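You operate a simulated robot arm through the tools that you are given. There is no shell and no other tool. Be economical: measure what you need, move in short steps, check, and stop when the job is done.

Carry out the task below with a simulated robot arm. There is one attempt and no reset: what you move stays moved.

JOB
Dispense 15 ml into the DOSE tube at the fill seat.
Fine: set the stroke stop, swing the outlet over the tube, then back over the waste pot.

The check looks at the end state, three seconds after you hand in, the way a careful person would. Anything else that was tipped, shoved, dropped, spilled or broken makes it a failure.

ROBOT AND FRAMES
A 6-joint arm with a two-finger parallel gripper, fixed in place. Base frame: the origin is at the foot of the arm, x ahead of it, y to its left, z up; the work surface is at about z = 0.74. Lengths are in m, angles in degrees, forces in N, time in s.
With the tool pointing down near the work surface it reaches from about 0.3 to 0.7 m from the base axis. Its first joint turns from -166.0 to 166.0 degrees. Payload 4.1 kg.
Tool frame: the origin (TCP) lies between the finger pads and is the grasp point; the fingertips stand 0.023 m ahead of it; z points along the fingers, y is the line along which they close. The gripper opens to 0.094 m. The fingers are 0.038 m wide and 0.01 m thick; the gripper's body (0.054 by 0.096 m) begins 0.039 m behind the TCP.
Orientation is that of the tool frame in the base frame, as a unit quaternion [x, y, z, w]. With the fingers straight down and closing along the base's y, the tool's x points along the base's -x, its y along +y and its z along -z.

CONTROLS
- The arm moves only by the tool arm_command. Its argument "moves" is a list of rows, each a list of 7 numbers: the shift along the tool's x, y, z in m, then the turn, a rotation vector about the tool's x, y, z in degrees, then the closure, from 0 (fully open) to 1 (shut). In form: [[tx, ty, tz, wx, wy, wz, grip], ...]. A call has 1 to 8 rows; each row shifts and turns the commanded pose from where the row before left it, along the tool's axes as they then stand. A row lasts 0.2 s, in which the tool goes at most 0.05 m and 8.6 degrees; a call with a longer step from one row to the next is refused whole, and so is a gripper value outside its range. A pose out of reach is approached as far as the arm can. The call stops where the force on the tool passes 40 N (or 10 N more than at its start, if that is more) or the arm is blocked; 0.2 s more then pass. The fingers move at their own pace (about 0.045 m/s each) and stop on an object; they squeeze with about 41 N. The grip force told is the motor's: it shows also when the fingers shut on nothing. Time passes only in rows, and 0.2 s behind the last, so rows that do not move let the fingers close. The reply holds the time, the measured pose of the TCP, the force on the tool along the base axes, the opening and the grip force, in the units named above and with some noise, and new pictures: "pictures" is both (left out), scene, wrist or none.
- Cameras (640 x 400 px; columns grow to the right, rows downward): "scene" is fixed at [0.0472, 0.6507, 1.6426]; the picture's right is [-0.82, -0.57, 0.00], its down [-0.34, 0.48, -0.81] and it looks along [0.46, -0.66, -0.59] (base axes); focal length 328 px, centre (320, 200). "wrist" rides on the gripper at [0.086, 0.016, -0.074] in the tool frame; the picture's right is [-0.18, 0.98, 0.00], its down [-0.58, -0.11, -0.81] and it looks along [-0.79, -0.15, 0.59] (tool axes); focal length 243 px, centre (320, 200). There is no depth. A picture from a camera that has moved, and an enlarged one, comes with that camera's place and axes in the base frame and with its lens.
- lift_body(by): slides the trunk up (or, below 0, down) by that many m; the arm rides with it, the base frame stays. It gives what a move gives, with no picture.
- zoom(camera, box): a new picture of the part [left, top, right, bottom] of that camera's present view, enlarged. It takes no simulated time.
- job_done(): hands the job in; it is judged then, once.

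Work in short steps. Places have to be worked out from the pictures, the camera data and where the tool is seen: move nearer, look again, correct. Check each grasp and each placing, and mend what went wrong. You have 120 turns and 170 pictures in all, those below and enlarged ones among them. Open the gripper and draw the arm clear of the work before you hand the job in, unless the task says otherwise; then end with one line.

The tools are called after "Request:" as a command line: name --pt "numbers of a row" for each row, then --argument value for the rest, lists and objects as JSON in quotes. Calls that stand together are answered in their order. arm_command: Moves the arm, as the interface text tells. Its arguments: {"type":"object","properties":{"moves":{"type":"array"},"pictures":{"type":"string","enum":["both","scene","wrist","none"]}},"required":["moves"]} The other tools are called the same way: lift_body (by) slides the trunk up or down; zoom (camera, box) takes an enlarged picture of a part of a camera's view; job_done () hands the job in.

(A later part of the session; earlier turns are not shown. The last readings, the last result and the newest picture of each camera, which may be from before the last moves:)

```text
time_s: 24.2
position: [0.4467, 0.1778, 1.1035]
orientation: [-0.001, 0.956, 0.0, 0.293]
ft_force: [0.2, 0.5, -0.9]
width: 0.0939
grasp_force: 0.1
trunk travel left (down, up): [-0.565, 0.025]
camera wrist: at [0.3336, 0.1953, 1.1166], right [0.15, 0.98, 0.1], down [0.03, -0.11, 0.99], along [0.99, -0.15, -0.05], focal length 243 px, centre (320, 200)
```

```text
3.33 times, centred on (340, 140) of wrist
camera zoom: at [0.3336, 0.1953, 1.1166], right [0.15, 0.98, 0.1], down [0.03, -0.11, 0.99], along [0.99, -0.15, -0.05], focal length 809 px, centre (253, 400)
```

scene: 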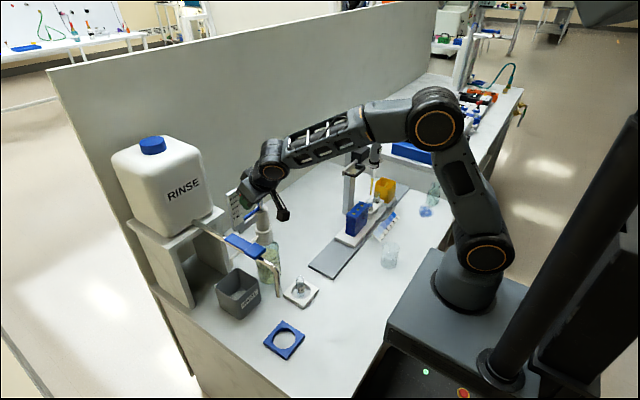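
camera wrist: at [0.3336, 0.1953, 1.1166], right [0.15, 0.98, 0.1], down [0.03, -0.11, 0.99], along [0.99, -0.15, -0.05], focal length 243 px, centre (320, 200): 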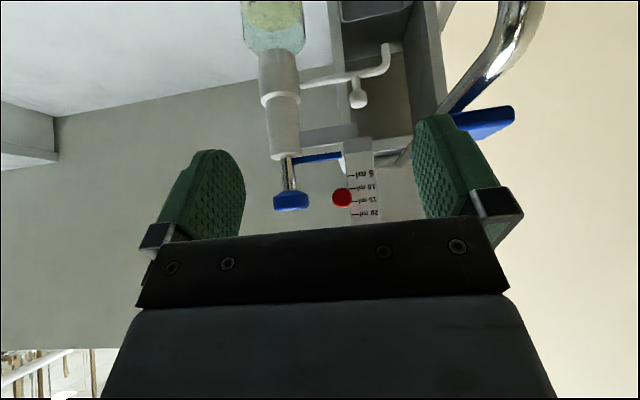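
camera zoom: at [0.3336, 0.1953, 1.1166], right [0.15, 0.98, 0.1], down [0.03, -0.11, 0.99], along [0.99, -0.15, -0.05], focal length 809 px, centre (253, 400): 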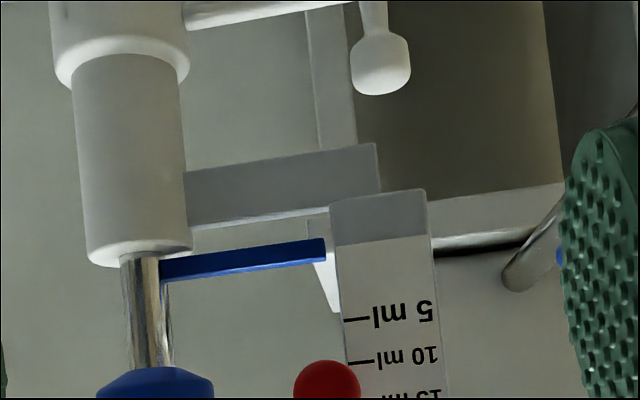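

Request:
zoom --camera "scene" --box '[240, 185, 270, 215]'

Request:
zoom --camera "wrist" --box '[310, 150, 400, 230]'

```text
13.33 times, centred on (255, 200) of scene
camera zoom: at [0.0472, 0.6507, 1.6426], right [-0.82, -0.57, 0.0], down [-0.34, 0.48, -0.81], along [0.46, -0.66, -0.59], focal length 4373 px, centre (1187, 200)
```

zoom: 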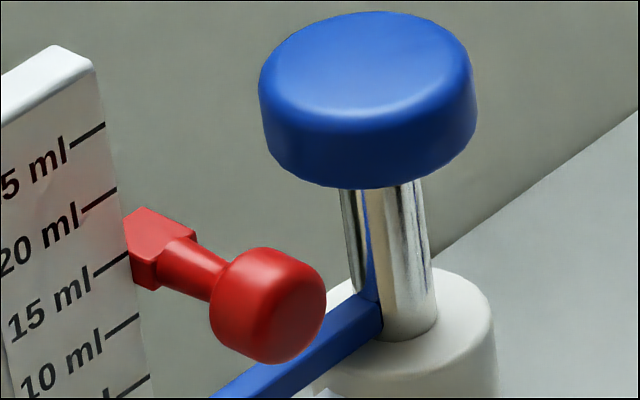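

```text
5.00 times, centred on (355, 190) of wrist
camera zoom: at [0.3336, 0.1953, 1.1166], right [0.15, 0.98, 0.1], down [0.03, -0.11, 0.99], along [0.99, -0.15, -0.05], focal length 1213 px, centre (145, 250)
```

zoom: 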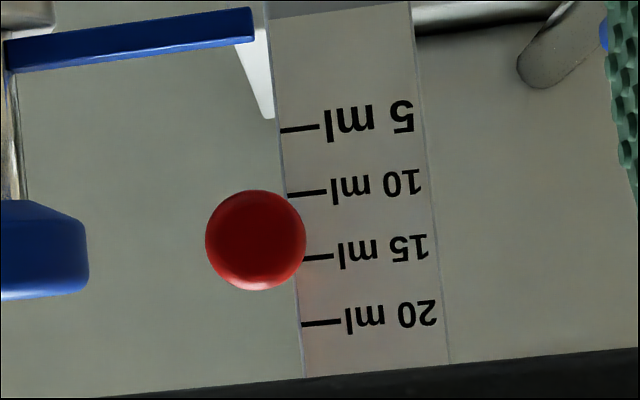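

The stop block centres on the 15 mark. Next is the outlet: it has an upright peg knob near (0.642,0.209,0.98), beneath the scale plate and near the RINSE lever. I'll turn the fingers horizontal, yawed a bit left, to grip it from the front without touching the lever.

Request:
arm_command --pt "0 -0.03 0 0 -8.5 0 0.4" --pt "0 -0.03 0 0 -8.5 0 0.4" --pt "0 0 0 0 -8.5 0 0.4" --pt "0 0 0 0 -8.5 0 0.4" --pt "0 0 0 0 -8.5 0 0.4" --pt "0 0 0 0 -8.5 0 0.4" --pt "0 0 0 0 -5.0 0 0.4" --pt "0 0 0 0 0 0 0.4"

```text
time_s: 26.0
position: [0.46, 0.1264, 1.1051]
orientation: [0.0, 0.706, 0.0, 0.708]
ft_force: [0.0, -0.3, -0.8]
width: 0.0564
grasp_force: 0.1
out of reach, approached as far as the arm can: row 5, 6
trunk travel left (down, up): [-0.565, 0.025]
camera wrist: at [0.3852, 0.1435, 1.0189], right [0.0, 0.98, 0.18], down [-0.81, -0.11, 0.58], along [0.59, -0.15, 0.79], focal length 243 px, centre (320, 200)
```

scene: 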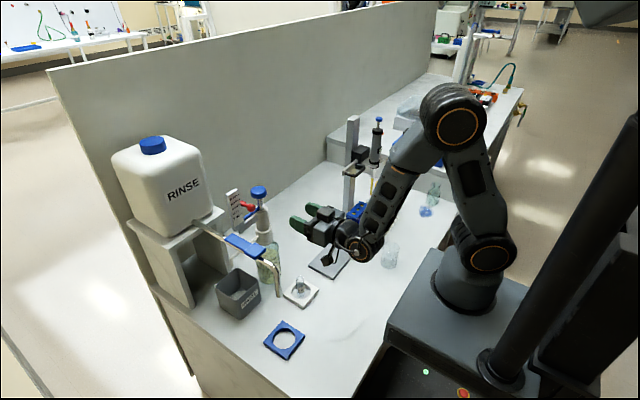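
wrist: 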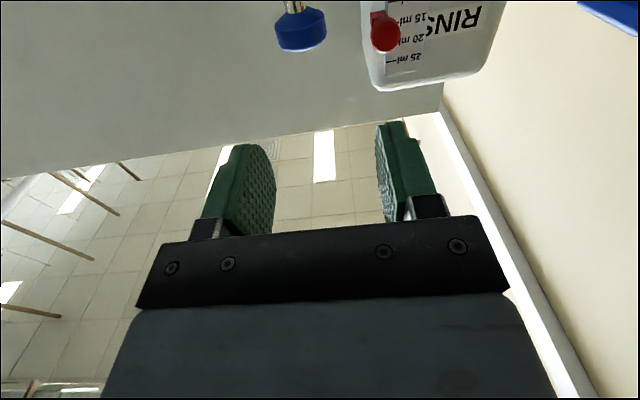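

Fingers are horizontal now. Lower the trunk to peg height and yaw left 20°, staying back from the dispenser.

Request:
lift_body --by -0.12

Request:
arm_command --pt "0 0 0 -7 0 0 0.4" --pt "0 0 0 -7 0 0 0.4" --pt "0 0 0 -6 0 0 0.4" --pt "0 0 0 0 0 0 0.4"

Request:
zoom --camera "scene" --box '[210, 180, 330, 310]'

Request:
zoom --camera "wrist" --box '[220, 0, 420, 120]'

```text
time_s: 27.5
position: [0.4588, 0.1277, 0.9848]
orientation: [0.0, 0.707, -0.001, 0.707]
ft_force: [0.4, -0.8, -0.1]
width: 0.0564
grasp_force: 0.0
trunk travel left (down, up): [-0.445, 0.145]
```

```text
time_s: 28.5
position: [0.44, 0.2003, 1.0276]
orientation: [-0.123, 0.698, 0.112, 0.697]
ft_force: [-0.6, 0.0, -0.7]
width: 0.0562
grasp_force: 0.2
out of reach, approached as far as the arm can: row 1, 2, 3
trunk travel left (down, up): [-0.445, 0.145]
camera wrist: at [0.3644, 0.1911, 0.942], right [-0.32, 0.93, 0.17], down [-0.73, -0.36, 0.59], along [0.61, 0.07, 0.79], focal length 243 px, centre (320, 200)
```

scene: 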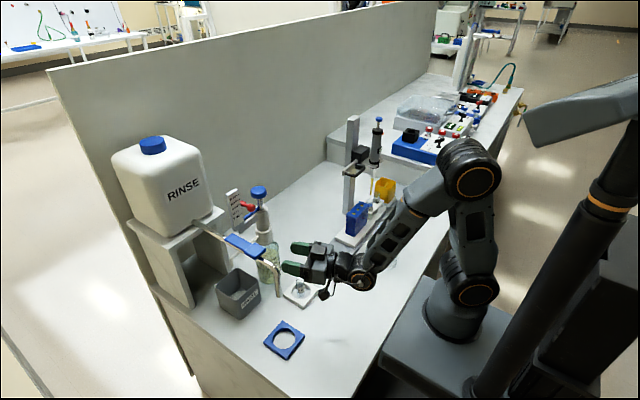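
wrist: 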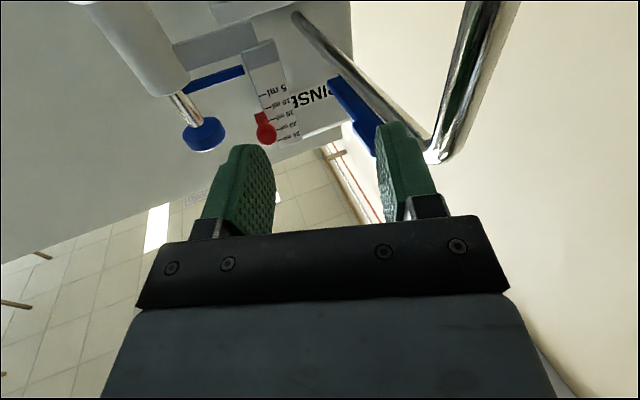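

```text
3.08 times, centred on (270, 245) of scene
camera zoom: at [0.0472, 0.6507, 1.6426], right [-0.82, -0.57, 0.0], down [-0.34, 0.48, -0.81], along [0.46, -0.66, -0.59], focal length 1009 px, centre (474, 62)
```

zoom: 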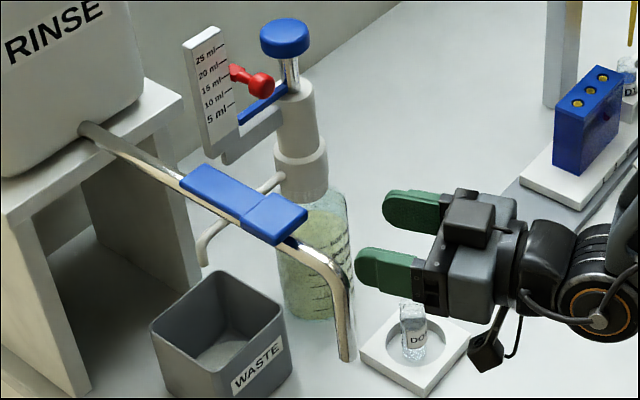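

```text
3.20 times, centred on (320, 60) of wrist
camera zoom: at [0.3644, 0.1911, 0.942], right [-0.32, 0.93, 0.17], down [-0.73, -0.36, 0.59], along [0.61, 0.07, 0.79], focal length 776 px, centre (320, 648)
```

zoom: 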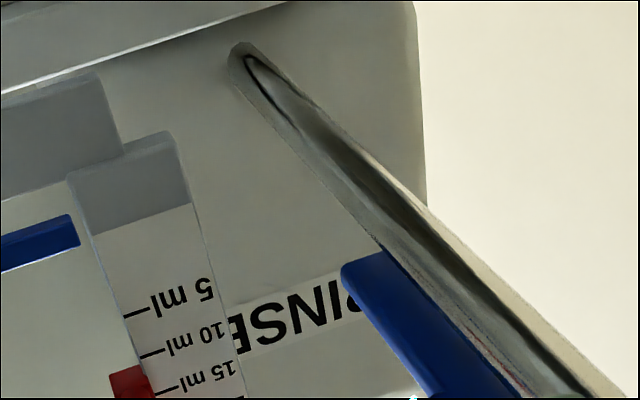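

The arm hit a reach limit close in and drifted left toward the spout. I'll move forward and right, away from it, one small step at a time.

Request:
arm_command --pt "0 -0.03 0.02 0 0 0 0.4" --pt "0 -0.015 0.03 0 0 0 0.4" --pt "0 0 0 0 0 0 0.4"

```text
time_s: 29.3
position: [0.4748, 0.2219, 1.0356]
orientation: [-0.117, 0.698, 0.121, 0.696]
ft_force: [-18.6, -20.7, -2.8]
width: 0.0505
grasp_force: 0.1
out of reach, approached as far as the arm can: row 1, 2
trunk travel left (down, up): [-0.445, 0.145]
camera wrist: at [0.398, 0.2128, 0.9504], right [-0.32, 0.93, 0.19], down [-0.72, -0.37, 0.58], along [0.61, 0.05, 0.79], focal length 243 px, centre (320, 200)
```

scene: 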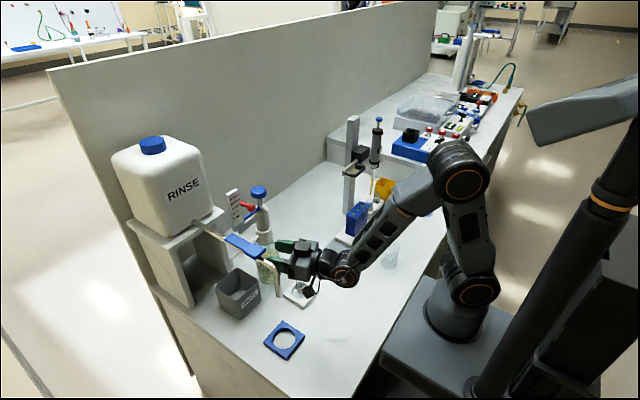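
wrist: 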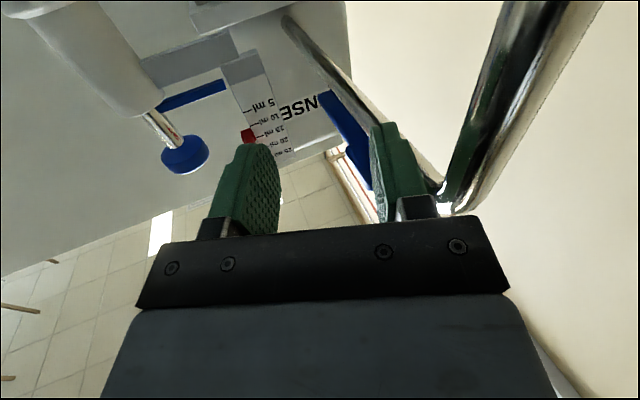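

The gripper touched the rinse spout (about 28 N). I'll retrace exactly the last moves to back away.

Request:
arm_command --pt "0 0.015 -0.03 0 0 0 0.4" --pt "0 0.03 -0.02 0 0 0 0.4" --pt "0 0 0 0 0 0 0.4"

Request:
zoom --camera "scene" --box '[210, 180, 330, 310]'

```text
time_s: 29.8
position: [0.435, 0.2273, 1.0334]
orientation: [-0.108, 0.699, 0.118, 0.697]
ft_force: [23.6, -36.5, 0.8]
width: 0.0378
grasp_force: 0.2
trunk travel left (down, up): [-0.445, 0.145]
stopped in row 2: the force on the tool passed its limit (the readings are from after the stop); the commanded pose is now the measured one
camera wrist: at [0.358, 0.2214, 0.9492], right [-0.31, 0.93, 0.2], down [-0.73, -0.37, 0.58], along [0.61, 0.03, 0.79], focal length 243 px, centre (320, 200)
```

scene: 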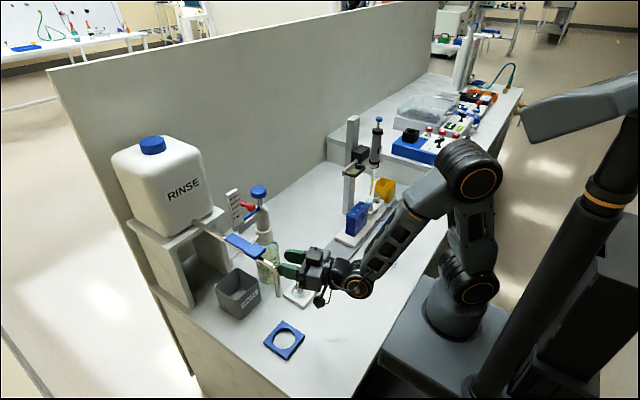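
wrist: 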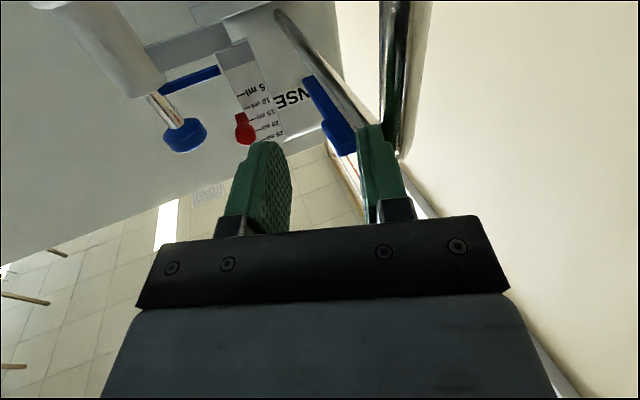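

```text
3.08 times, centred on (270, 245) of scene
camera zoom: at [0.0472, 0.6507, 1.6426], right [-0.82, -0.57, 0.0], down [-0.34, 0.48, -0.81], along [0.46, -0.66, -0.59], focal length 1009 px, centre (474, 62)
```

zoom: 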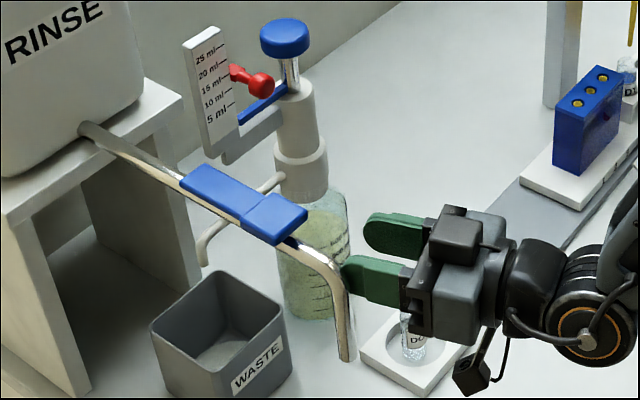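

The left finger presses on the spout from its right side; the commanded pose is now the actual one. A pure −y step should clear it.

Request:
arm_command --pt "0 -0.019 -0.007 0 0 0 0.4" --pictures "wrist"

```text
time_s: 30.2
position: [0.4277, 0.2176, 1.034]
orientation: [-0.12, 0.696, 0.123, 0.697]
ft_force: [0.3, 0.4, -0.6]
width: 0.0565
grasp_force: 0.1
trunk travel left (down, up): [-0.445, 0.145]
camera wrist: at [0.3523, 0.2093, 0.9484], right [-0.33, 0.92, 0.19], down [-0.72, -0.38, 0.58], along [0.61, 0.06, 0.79], focal length 243 px, centre (320, 200)
```

wrist: 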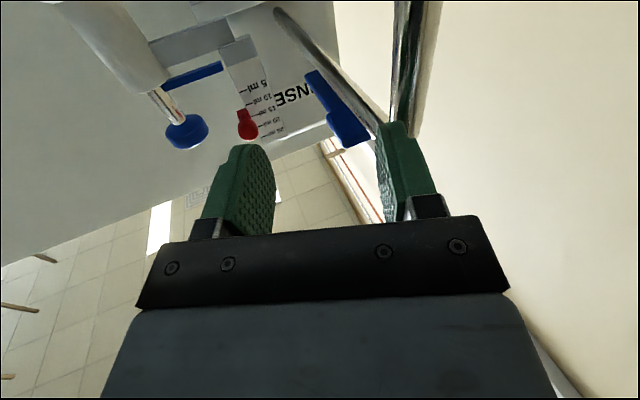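

Clear, force zero. Continue −y away from the spout.

Request:
arm_command --pt "0 -0.019 -0.007 0 0 0 0.4" --pt "0 -0.019 -0.007 0 0 0 0.4" --pt "0 0 0 0 0 0 0.4" --pictures "scene"

Request:
zoom --camera "scene" --box '[150, 180, 330, 340]'

```text
time_s: 31.0
position: [0.4379, 0.2021, 1.0352]
orientation: [-0.115, 0.698, 0.116, 0.698]
ft_force: [0.2, 0.3, -0.2]
width: 0.0566
grasp_force: 0.0
out of reach, approached as far as the arm can: row 1, 2
trunk travel left (down, up): [-0.445, 0.145]
```

scene: 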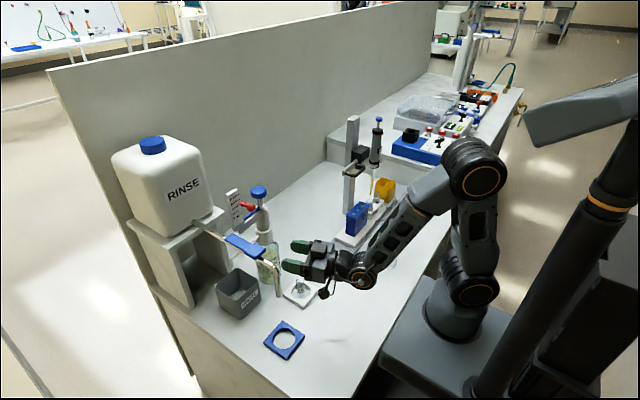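

```text
2.50 times, centred on (240, 260) of scene
camera zoom: at [0.0472, 0.6507, 1.6426], right [-0.82, -0.57, 0.0], down [-0.34, 0.48, -0.81], along [0.46, -0.66, -0.59], focal length 820 px, centre (520, 50)
```

zoom: 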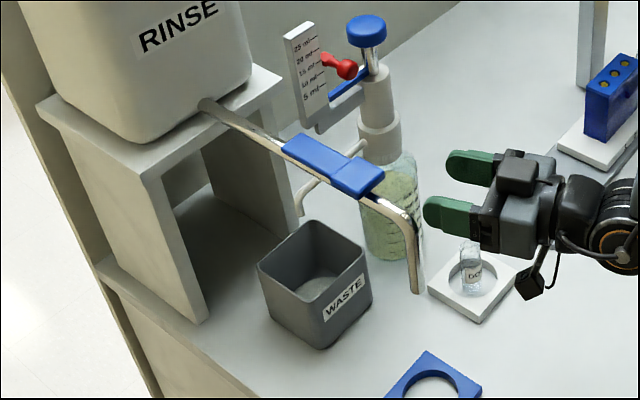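

Spout and lever look unmoved. I'll undo the yaw first, then reduce pitch to where the arm is well within reach.

Request:
arm_command --pt "0 0 0 7 0 0 0.4" --pt "0 0 0 7 0 0 0.4" --pt "0 0 0 5 0 0 0.4" --pt "0 0 0 0 0 0 0.4" --pictures "none"

```text
time_s: 32.0
position: [0.4379, 0.2015, 1.0351]
orientation: [0.002, 0.707, 0.003, 0.707]
ft_force: [-0.4, 1.2, -0.2]
width: 0.0566
grasp_force: 0.1
trunk travel left (down, up): [-0.445, 0.145]
```

Request:
arm_command --pt "0 -0.03 0 0 0 0 0.4" --pt "0 -0.03 0 0 8 0 0.4" --pt "0 0 0 0 8 0 0.4" --pt "0 0 0 0 8 0 0.4" --pt "0 0 0 0 6 0 0.4" --pt "0 0 0 0 0 0 0.4"

Request:
zoom --camera "wrist" --box '[220, 0, 460, 150]'

```text
time_s: 33.4
position: [0.4425, 0.145, 1.0374]
orientation: [0.002, 0.866, 0.003, 0.499]
ft_force: [0.2, -0.5, -0.1]
width: 0.0561
grasp_force: 0.1
out of reach, approached as far as the arm can: row 2
trunk travel left (down, up): [-0.445, 0.145]
camera wrist: at [0.3345, 0.1614, 1.0008], right [0.09, 0.98, 0.17], down [-0.41, -0.12, 0.91], along [0.91, -0.15, 0.39], focal length 243 px, centre (320, 200)
```

scene: 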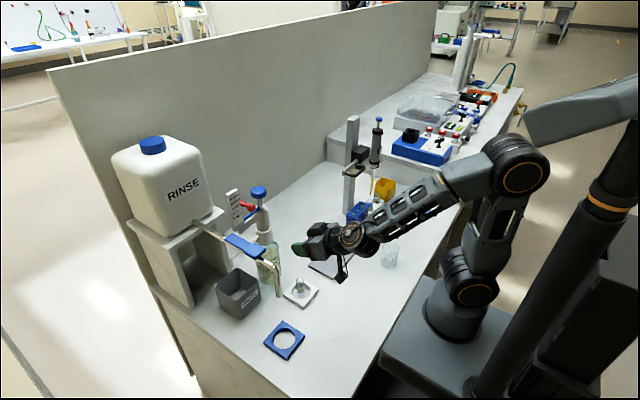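
wrist: 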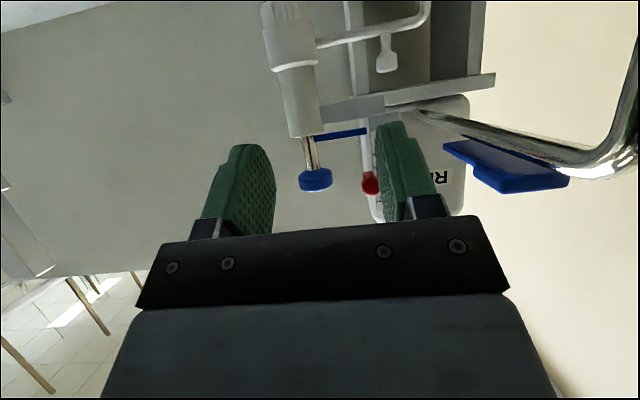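

```text
2.67 times, centred on (340, 75) of wrist
camera zoom: at [0.3345, 0.1614, 1.0008], right [0.09, 0.98, 0.17], down [-0.41, -0.12, 0.91], along [0.91, -0.15, 0.39], focal length 647 px, centre (267, 533)
```

zoom: 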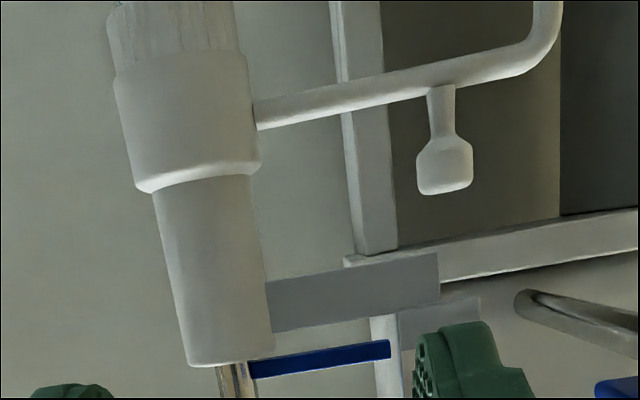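

Now with a clear view: peg knob centre ≈ (0.643,0.211,0.980), 23 mm wide; RINSE lever occupies y≥0.25 at z≈1.06. The reach limit only applies close in, so I move forward first, then yaw 20° and pitch to 75°.

Request:
arm_command --pt "0 -0.01 0.046 0 0 0 0.4" --pt "0 -0.01 0.046 0 0 0 0.4" --pt "0 0 0 -5.77 0 -3.33 0.4" --pt "0 0 0 -5.77 0 -3.33 0.4" --pt "0 0 0 -5.77 0 -3.33 0.4" --pt "0 0 0 0 0 0 0.4"

```text
time_s: 34.8
position: [0.5023, 0.1726, 0.9847]
orientation: [-0.123, 0.857, 0.072, 0.495]
ft_force: [0.6, 0.8, 0.4]
width: 0.0564
grasp_force: 0.1
out of reach, approached as far as the arm can: row 4, 5
trunk travel left (down, up): [-0.445, 0.145]
camera wrist: at [0.3936, 0.1583, 0.9489], right [-0.19, 0.97, 0.16], down [-0.36, -0.22, 0.91], along [0.91, 0.11, 0.39], focal length 243 px, centre (320, 200)
```

scene: 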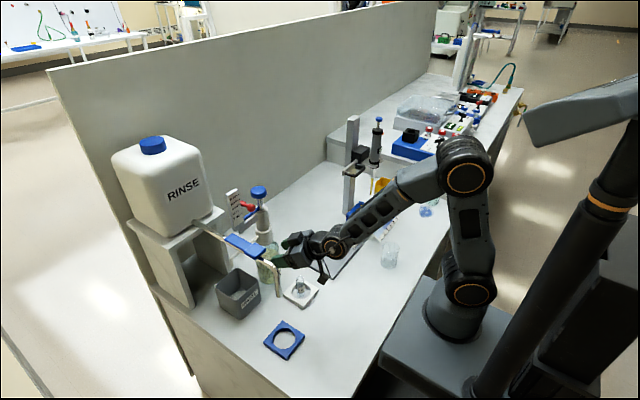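
wrist: 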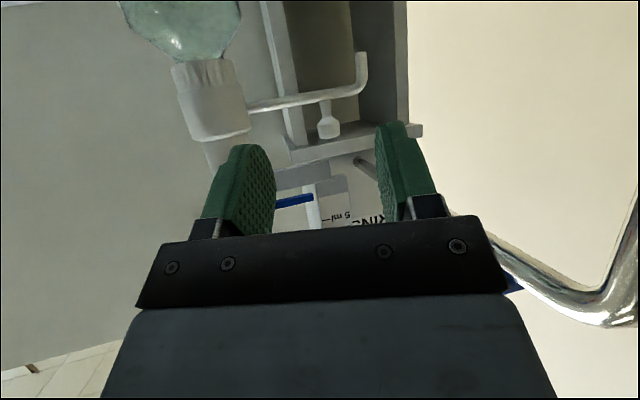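

The limit is yaw relative to azimuth; the pose is now aimed at 16°, right along the line to the peg. I'll advance 4 cm horizontally and add 15° pitch.

Request:
arm_command --pt "-0.01 0 0.0173 0 0 0 0.4" --pt "-0.01 0 0.0173 0 0 0 0.4" --pt "0 0 0 0 -7.5 0 0.4" --pt "0 0 0 0 -7.5 0 0.4" --pt "0 0 0 0 0 0 0.4"

Request:
zoom --camera "wrist" --box '[220, 0, 420, 150]'

Request:
zoom --camera "scene" --box '[200, 180, 330, 310]'

```text
time_s: 36.0
position: [0.5281, 0.2068, 0.9839]
orientation: [-0.111, 0.785, 0.086, 0.603]
ft_force: [0.1, 0.4, 0.7]
width: 0.0566
grasp_force: 0.1
out of reach, approached as far as the arm can: row 3, 4
trunk travel left (down, up): [-0.445, 0.145]
camera wrist: at [0.433, 0.1972, 0.9205], right [-0.23, 0.96, 0.18], down [-0.57, -0.28, 0.77], along [0.79, 0.07, 0.61], focal length 243 px, centre (320, 200)
```

scene: 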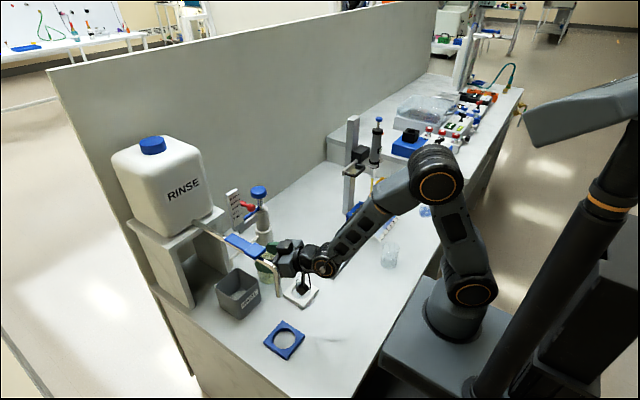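
wrist: 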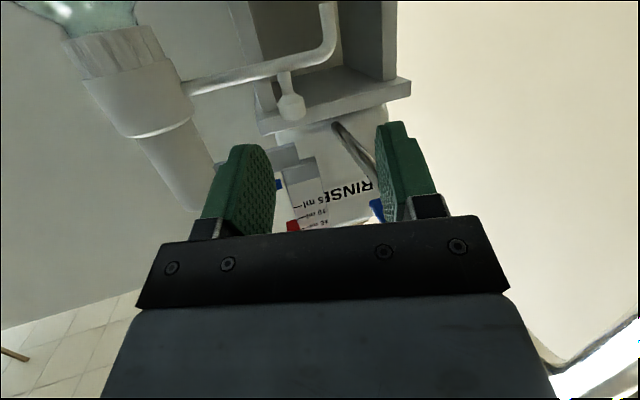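

```text
2.67 times, centred on (320, 75) of wrist
camera zoom: at [0.433, 0.1972, 0.9205], right [-0.23, 0.96, 0.18], down [-0.57, -0.28, 0.77], along [0.79, 0.07, 0.61], focal length 647 px, centre (320, 533)
```

zoom: 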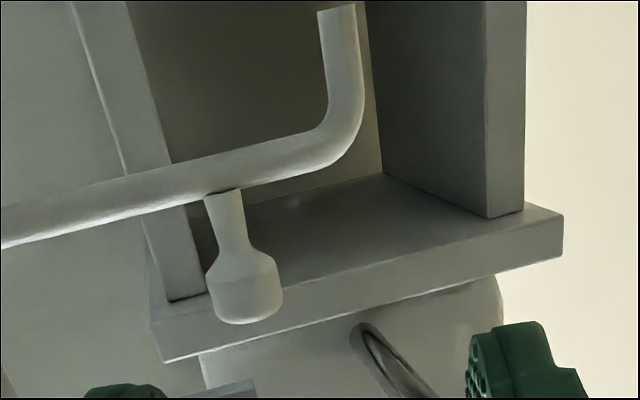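

```text
3.08 times, centred on (265, 245) of scene
camera zoom: at [0.0472, 0.6507, 1.6426], right [-0.82, -0.57, 0.0], down [-0.34, 0.48, -0.81], along [0.46, -0.66, -0.59], focal length 1009 px, centre (489, 62)
```

zoom: 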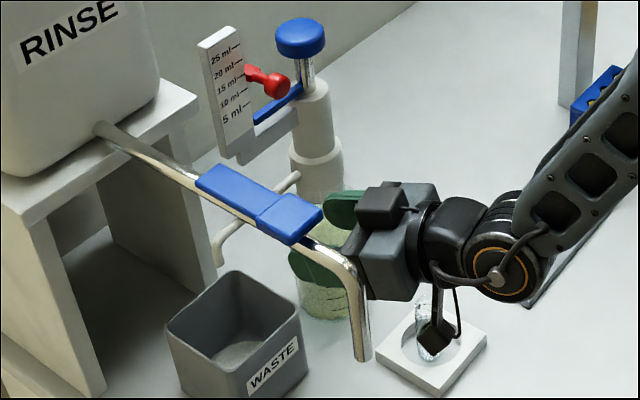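

Peg refined at (0.643,0.210,0.981). Advance half way, relaxing yaw to 10° to stay in reach.

Request:
arm_command --pt "-0.00725 -0.008 0.0255 2.9 0 0.78 0.4" --pt "-0.00725 -0.005 0.0255 2.9 0 0.78 0.4" --pt "0 0 0 0 0 0 0.4"

Request:
zoom --camera "wrist" --box '[200, 0, 440, 240]'

```text
time_s: 36.8
position: [0.5862, 0.2085, 0.9845]
orientation: [-0.071, 0.79, 0.056, 0.606]
ft_force: [0.1, -0.6, 0.0]
width: 0.0561
grasp_force: 0.0
trunk travel left (down, up): [-0.445, 0.145]
camera wrist: at [0.4895, 0.208, 0.9212], right [-0.13, 0.97, 0.18], down [-0.6, -0.22, 0.77], along [0.79, -0.01, 0.61], focal length 243 px, centre (320, 200)
```

scene: 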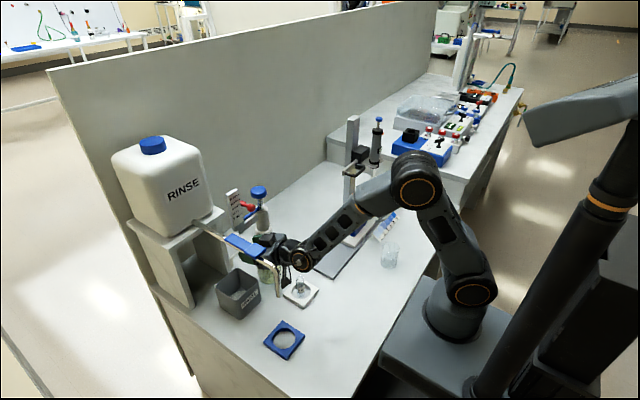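
wrist: 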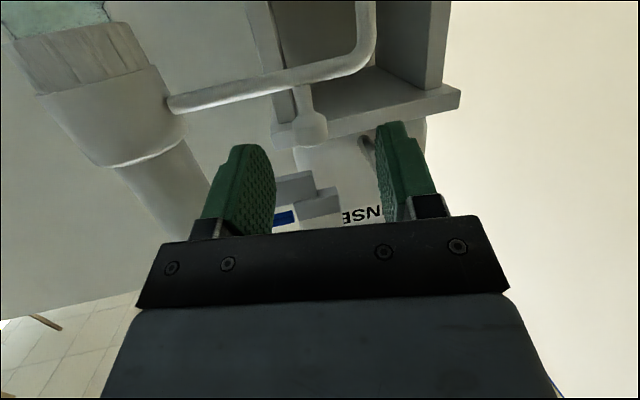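

```text
1.67 times, centred on (320, 120) of wrist
camera zoom: at [0.4895, 0.208, 0.9212], right [-0.13, 0.97, 0.18], down [-0.6, -0.22, 0.77], along [0.79, -0.01, 0.61], focal length 404 px, centre (320, 333)
```

zoom: 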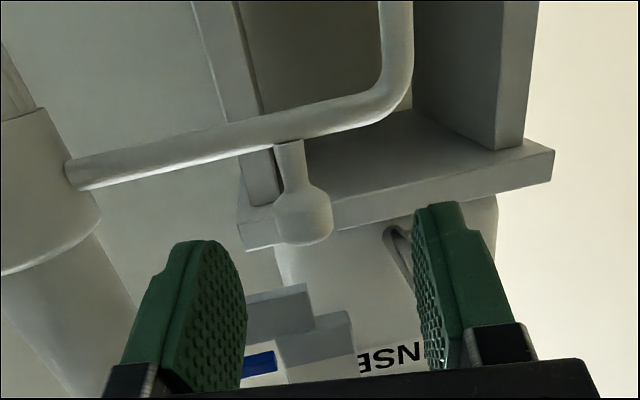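

Reachable again and the knob lies between the fingers. Advance the last 5 cm.

Request:
arm_command --pt "-0.0075 -0.004 0.0241 0 0 0 0.5" --pt "-0.0075 -0.003 0.0241 0 0 0 0.5" --pt "0 0 0 0 0 0 0.5"

Request:
zoom --camera "wrist" --box '[200, 0, 440, 240]'

Request:
zoom --camera "scene" --box '[200, 180, 330, 310]'

```text
time_s: 37.6
position: [0.6344, 0.2101, 0.9865]
orientation: [-0.071, 0.791, 0.056, 0.605]
ft_force: [0.1, 0.1, 0.0]
width: 0.0467
grasp_force: 0.0
trunk travel left (down, up): [-0.445, 0.145]
camera wrist: at [0.5389, 0.2105, 0.9224], right [-0.13, 0.97, 0.18], down [-0.6, -0.22, 0.77], along [0.79, -0.01, 0.61], focal length 243 px, centre (320, 200)
```

scene: 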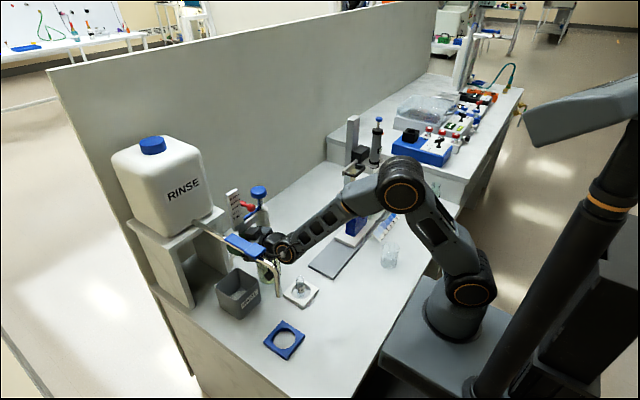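
wrist: 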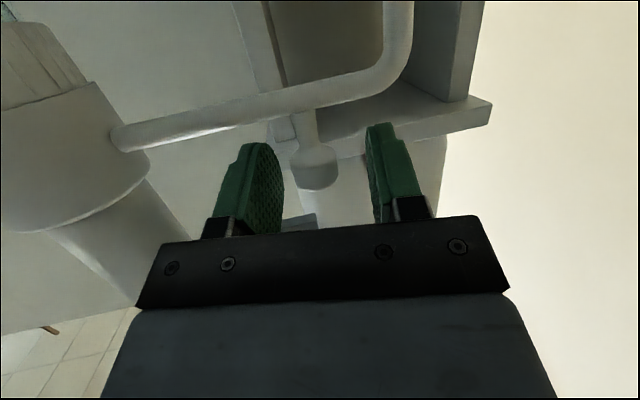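

```text
1.67 times, centred on (320, 120) of wrist
camera zoom: at [0.5389, 0.2105, 0.9224], right [-0.13, 0.97, 0.18], down [-0.6, -0.22, 0.77], along [0.79, -0.01, 0.61], focal length 404 px, centre (320, 333)
```

zoom: 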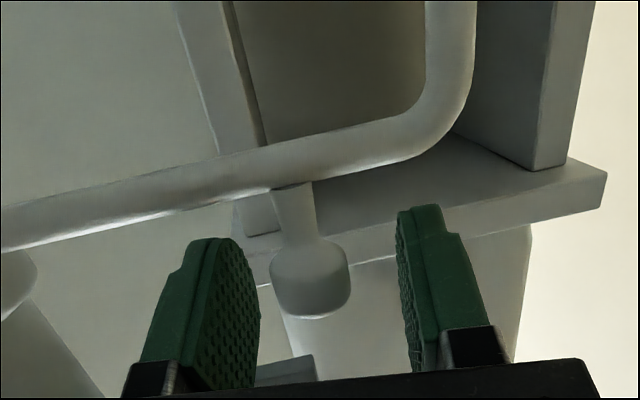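

```text
3.08 times, centred on (265, 245) of scene
camera zoom: at [0.0472, 0.6507, 1.6426], right [-0.82, -0.57, 0.0], down [-0.34, 0.48, -0.81], along [0.46, -0.66, -0.59], focal length 1009 px, centre (489, 62)
```

zoom: 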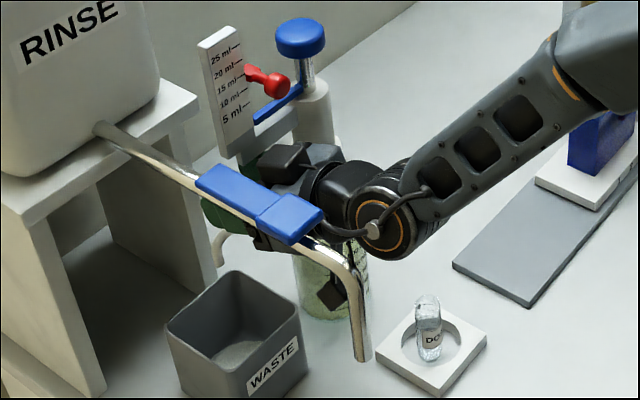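

Knob is between the pads. Close on it.

Request:
arm_command --pt "-0.001 0 0.003 0 0 0 0.6" --pt "0 0 0 0 0 0 0.9" --pt "0 0 0 0 0 0 0.9" --pt "0 0 0 0 0 0 0.9" --pictures "wrist"

```text
time_s: 38.6
position: [0.6374, 0.2085, 0.9856]
orientation: [-0.071, 0.79, 0.058, 0.606]
ft_force: [1.8, -11.1, -1.4]
width: 0.0208
grasp_force: 44.9
trunk travel left (down, up): [-0.445, 0.145]
camera wrist: at [0.5417, 0.2095, 0.9228], right [-0.13, 0.97, 0.18], down [-0.6, -0.22, 0.77], along [0.79, -0.01, 0.61], focal length 243 px, centre (320, 200)
```

wrist: 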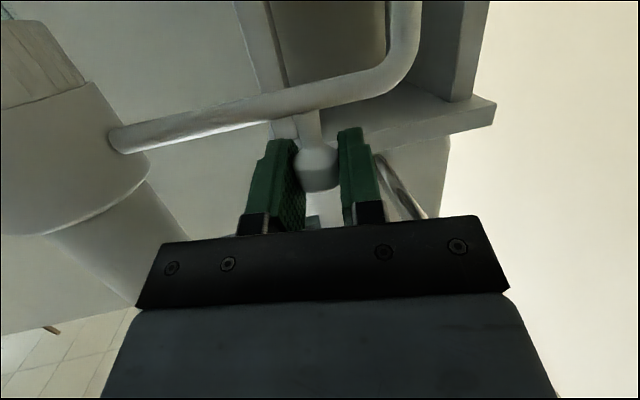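

Gripped. Start the swing with the first 15°+15° of the arc while watching the force.

Request:
arm_command --pt "0.0034 0.0004 -0.0127 1.4 0 0.39 0.9" --pt "0.0034 0.0004 -0.0127 1.5 0 0.39 0.9" --pt "0.0065 -0.0073 -0.0242 2.9 0 0.78 0.9" --pt "0 0 0 0 0 0 0.9"

Request:
zoom --camera "scene" --box '[200, 180, 330, 310]'

```text
time_s: 39.6
position: [0.587, 0.1964, 0.9861]
orientation: [-0.029, 0.793, 0.025, 0.608]
ft_force: [4.1, -5.3, 3.0]
width: 0.0211
grasp_force: 45.4
trunk travel left (down, up): [-0.445, 0.145]
camera wrist: at [0.4921, 0.2066, 0.923], right [-0.03, 0.98, 0.18], down [-0.62, -0.16, 0.77], along [0.79, -0.09, 0.61], focal length 243 px, centre (320, 200)
```

scene: 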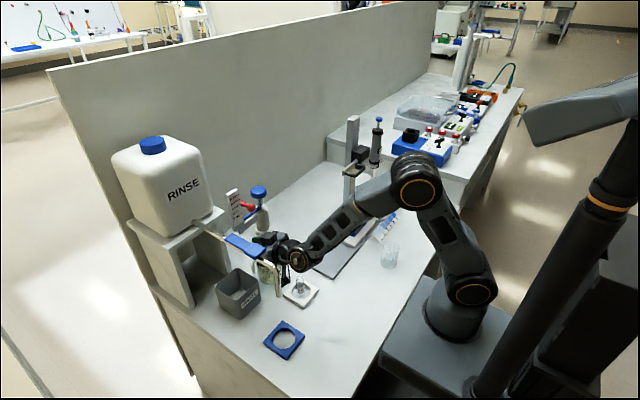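
wrist: 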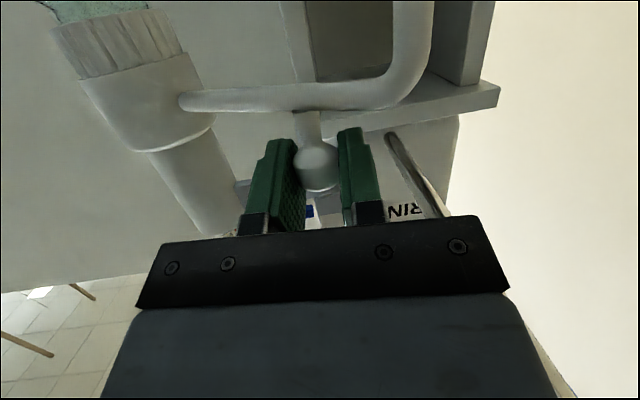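

```text
3.08 times, centred on (265, 245) of scene
camera zoom: at [0.0472, 0.6507, 1.6426], right [-0.82, -0.57, 0.0], down [-0.34, 0.48, -0.81], along [0.46, -0.66, -0.59], focal length 1009 px, centre (489, 62)
```

zoom: 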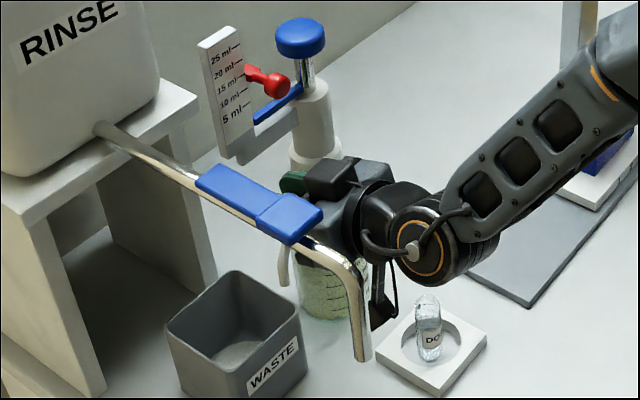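

Works: outlet has turned ~30° with low force. Continue along the arc to ~151°.

Request:
arm_command --pt "0.0056 -0.0147 -0.0208 2.9 0 0.78 0.9" --pt "0.0042 -0.0206 -0.0156 2.9 0 0.78 0.9" --pt "0 0 0 0 0 0 0.9"

Request:
zoom --camera "scene" --box '[200, 180, 330, 310]'

```text
time_s: 40.4
position: [0.5489, 0.1598, 0.9868]
orientation: [0.011, 0.794, -0.008, 0.608]
ft_force: [-18.1, 12.2, 0.4]
width: 0.0209
grasp_force: 45.3
trunk travel left (down, up): [-0.445, 0.145]
camera wrist: at [0.4544, 0.18, 0.9233], right [0.07, 0.98, 0.18], down [-0.63, -0.09, 0.77], along [0.77, -0.17, 0.61], focal length 243 px, centre (320, 200)
```

scene: 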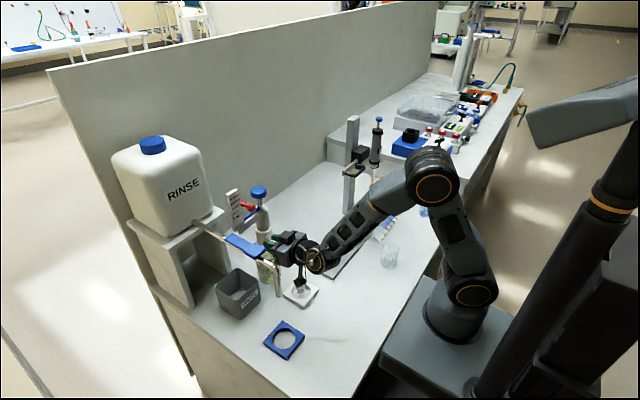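
wrist: 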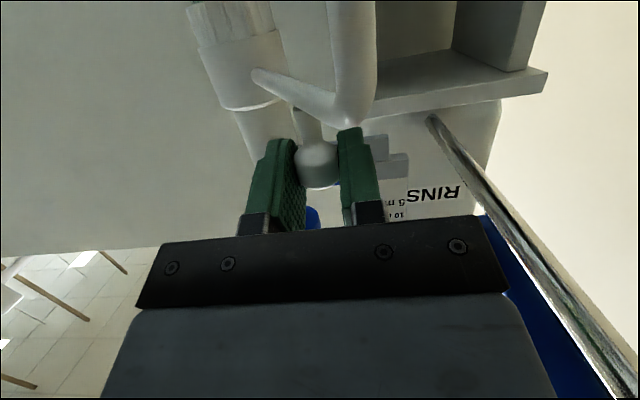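

```text
3.08 times, centred on (265, 245) of scene
camera zoom: at [0.0472, 0.6507, 1.6426], right [-0.82, -0.57, 0.0], down [-0.34, 0.48, -0.81], along [0.46, -0.66, -0.59], focal length 1009 px, centre (489, 62)
```

zoom: 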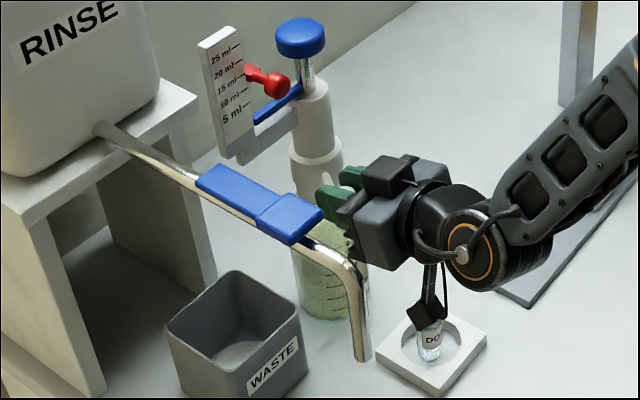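

Some radial load (inward offset ~3 mm); correct outward and continue another 15°.

Request:
arm_command --pt "0.0031 -0.0237 -0.0114 2.0 0 0.5 0.9" --pt "0 0 0 0 0 0 0.9"

Request:
zoom --camera "wrist" --box '[200, 0, 440, 240]'

Request:
zoom --camera "scene" --box '[220, 220, 340, 310]'

```text
time_s: 41.0
position: [0.5385, 0.1336, 0.987]
orientation: [0.029, 0.793, -0.02, 0.609]
ft_force: [0.5, -4.4, 0.4]
width: 0.021
grasp_force: 45.2
trunk travel left (down, up): [-0.445, 0.145]
camera wrist: at [0.4462, 0.1574, 0.9234], right [0.11, 0.98, 0.18], down [-0.63, -0.07, 0.77], along [0.76, -0.2, 0.61], focal length 243 px, centre (320, 200)
```

scene: 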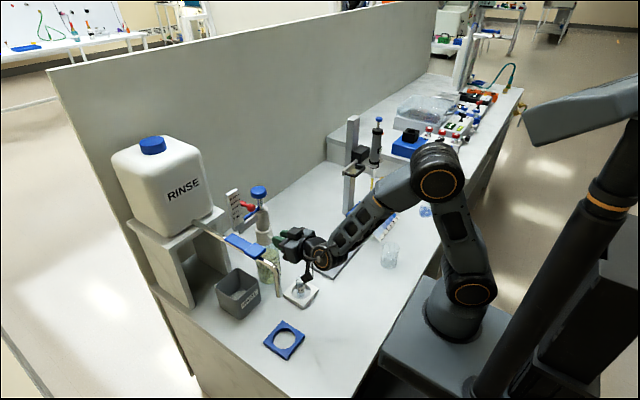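
wrist: 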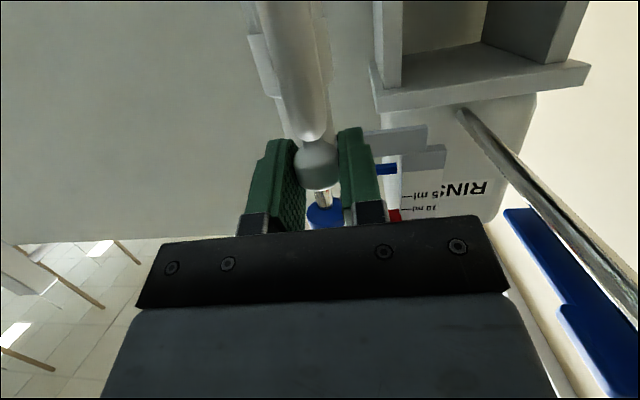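

```text
1.67 times, centred on (320, 120) of wrist
camera zoom: at [0.4462, 0.1574, 0.9234], right [0.11, 0.98, 0.18], down [-0.63, -0.07, 0.77], along [0.76, -0.2, 0.61], focal length 404 px, centre (320, 333)
```

zoom: 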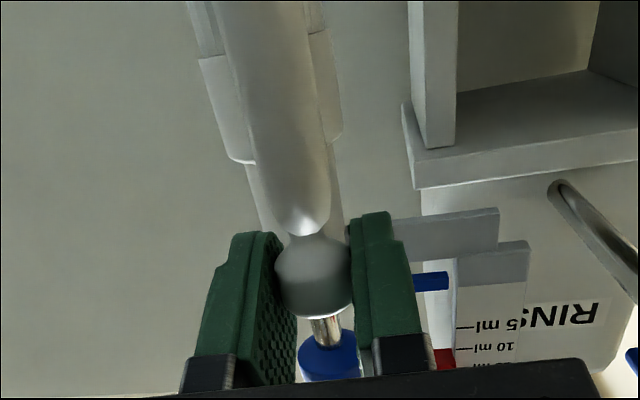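

```text
4.44 times, centred on (280, 265) of scene
camera zoom: at [0.0472, 0.6507, 1.6426], right [-0.82, -0.57, 0.0], down [-0.34, 0.48, -0.81], along [0.46, -0.66, -0.59], focal length 1458 px, centre (498, -89)
```

zoom: 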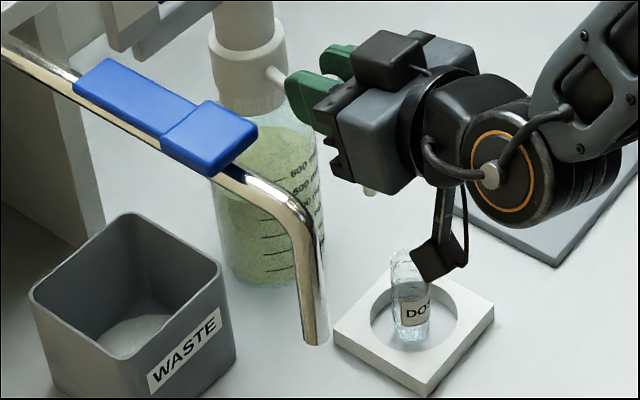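

Force small. Final ~13° to line up with the tube.

Request:
arm_command --pt "0.0002 -0.0113 -0.0008 0 0 0 0.9" --pt "0.0 -0.0113 0.0 0 0 0 0.9" --pt "0 0 0 0 0 0 0.9"

Request:
zoom --camera "scene" --box '[260, 240, 330, 310]'

Request:
zoom --camera "wrist" --box '[200, 0, 440, 240]'

```text
time_s: 41.8
position: [0.5356, 0.1147, 0.9868]
orientation: [0.026, 0.793, -0.018, 0.609]
ft_force: [-8.8, 3.3, 1.9]
width: 0.0207
grasp_force: 45.4
trunk travel left (down, up): [-0.445, 0.145]
camera wrist: at [0.4424, 0.1378, 0.9234], right [0.11, 0.98, 0.18], down [-0.63, -0.07, 0.77], along [0.77, -0.2, 0.61], focal length 243 px, centre (320, 200)
```

scene: 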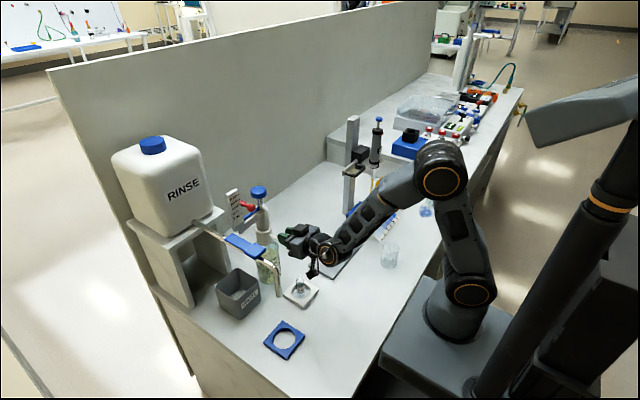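
wrist: 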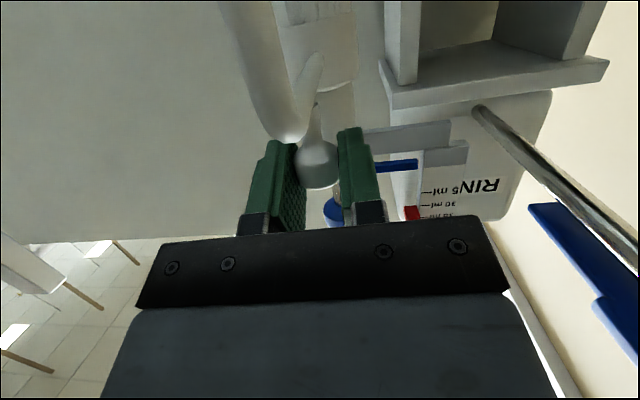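

```text
5.71 times, centred on (295, 275) of scene
camera zoom: at [0.0472, 0.6507, 1.6426], right [-0.82, -0.57, 0.0], down [-0.34, 0.48, -0.81], along [0.46, -0.66, -0.59], focal length 1874 px, centre (463, -229)
```

zoom: 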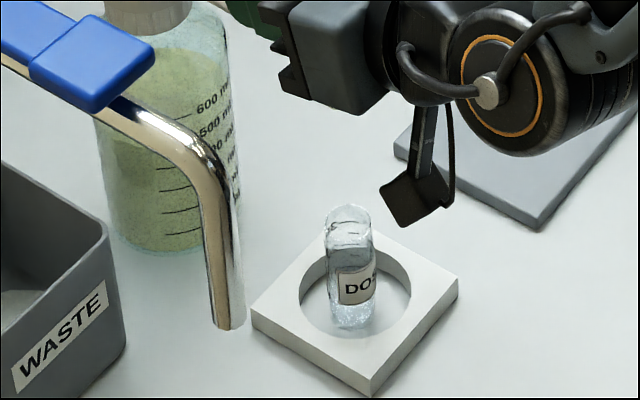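

```text
1.67 times, centred on (320, 120) of wrist
camera zoom: at [0.4424, 0.1378, 0.9234], right [0.11, 0.98, 0.18], down [-0.63, -0.07, 0.77], along [0.77, -0.2, 0.61], focal length 404 px, centre (320, 333)
```

zoom: 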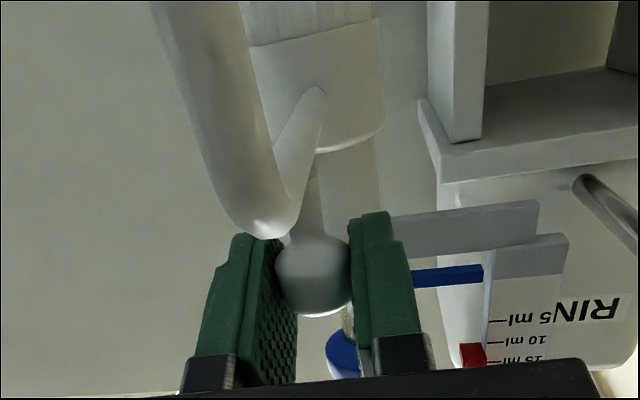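

Outlet looks pointed at the seat. Release and lift straight up away from the peg, then look down on outlet vs tube.

Request:
arm_command --pt "0 0 0 0 0 0 0.5" --pt "0 0 0 0 0 0 0.5" --pt "-0.029 0 -0.0078 0 0 0 0.5" --pt "-0.039 0 -0.0104 0 0 0 0.5" --pt "-0.039 0 -0.0104 0 0 0 0.5" --pt "-0.02 0 -0.03 0 8 0 0.5" --pt "-0.01 0 -0.03 0 8 0 0.5" --pt "0 0 0 0 8 0 0.5"

Request:
zoom --camera "scene" --box '[230, 180, 340, 310]'

```text
time_s: 43.6
position: [0.4888, 0.1175, 1.1453]
orientation: [0.029, 0.902, -0.012, 0.43]
ft_force: [0.4, 0.1, -0.1]
width: 0.0467
grasp_force: 0.1
trunk travel left (down, up): [-0.445, 0.145]
camera wrist: at [0.3777, 0.1411, 1.126], right [0.18, 0.97, 0.15], down [-0.27, -0.09, 0.96], along [0.95, -0.21, 0.24], focal length 243 px, centre (320, 200)
```

scene: 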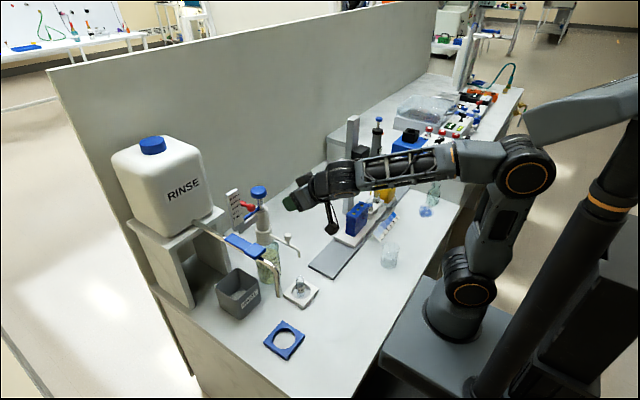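
wrist: 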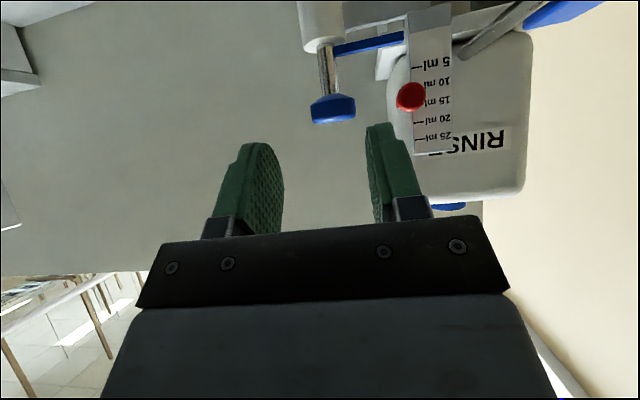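

```text
3.08 times, centred on (285, 245) of scene
camera zoom: at [0.0472, 0.6507, 1.6426], right [-0.82, -0.57, 0.0], down [-0.34, 0.48, -0.81], along [0.46, -0.66, -0.59], focal length 1009 px, centre (428, 62)
```

zoom: 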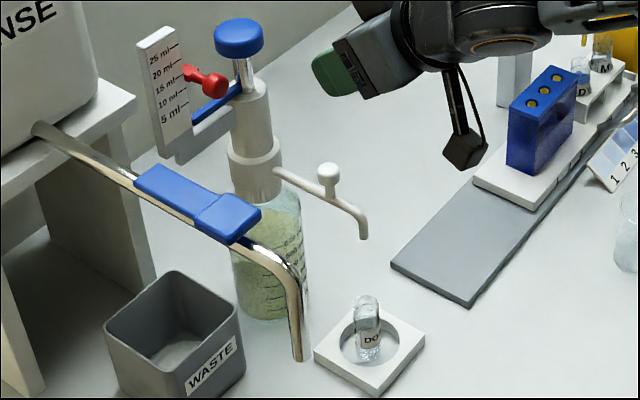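

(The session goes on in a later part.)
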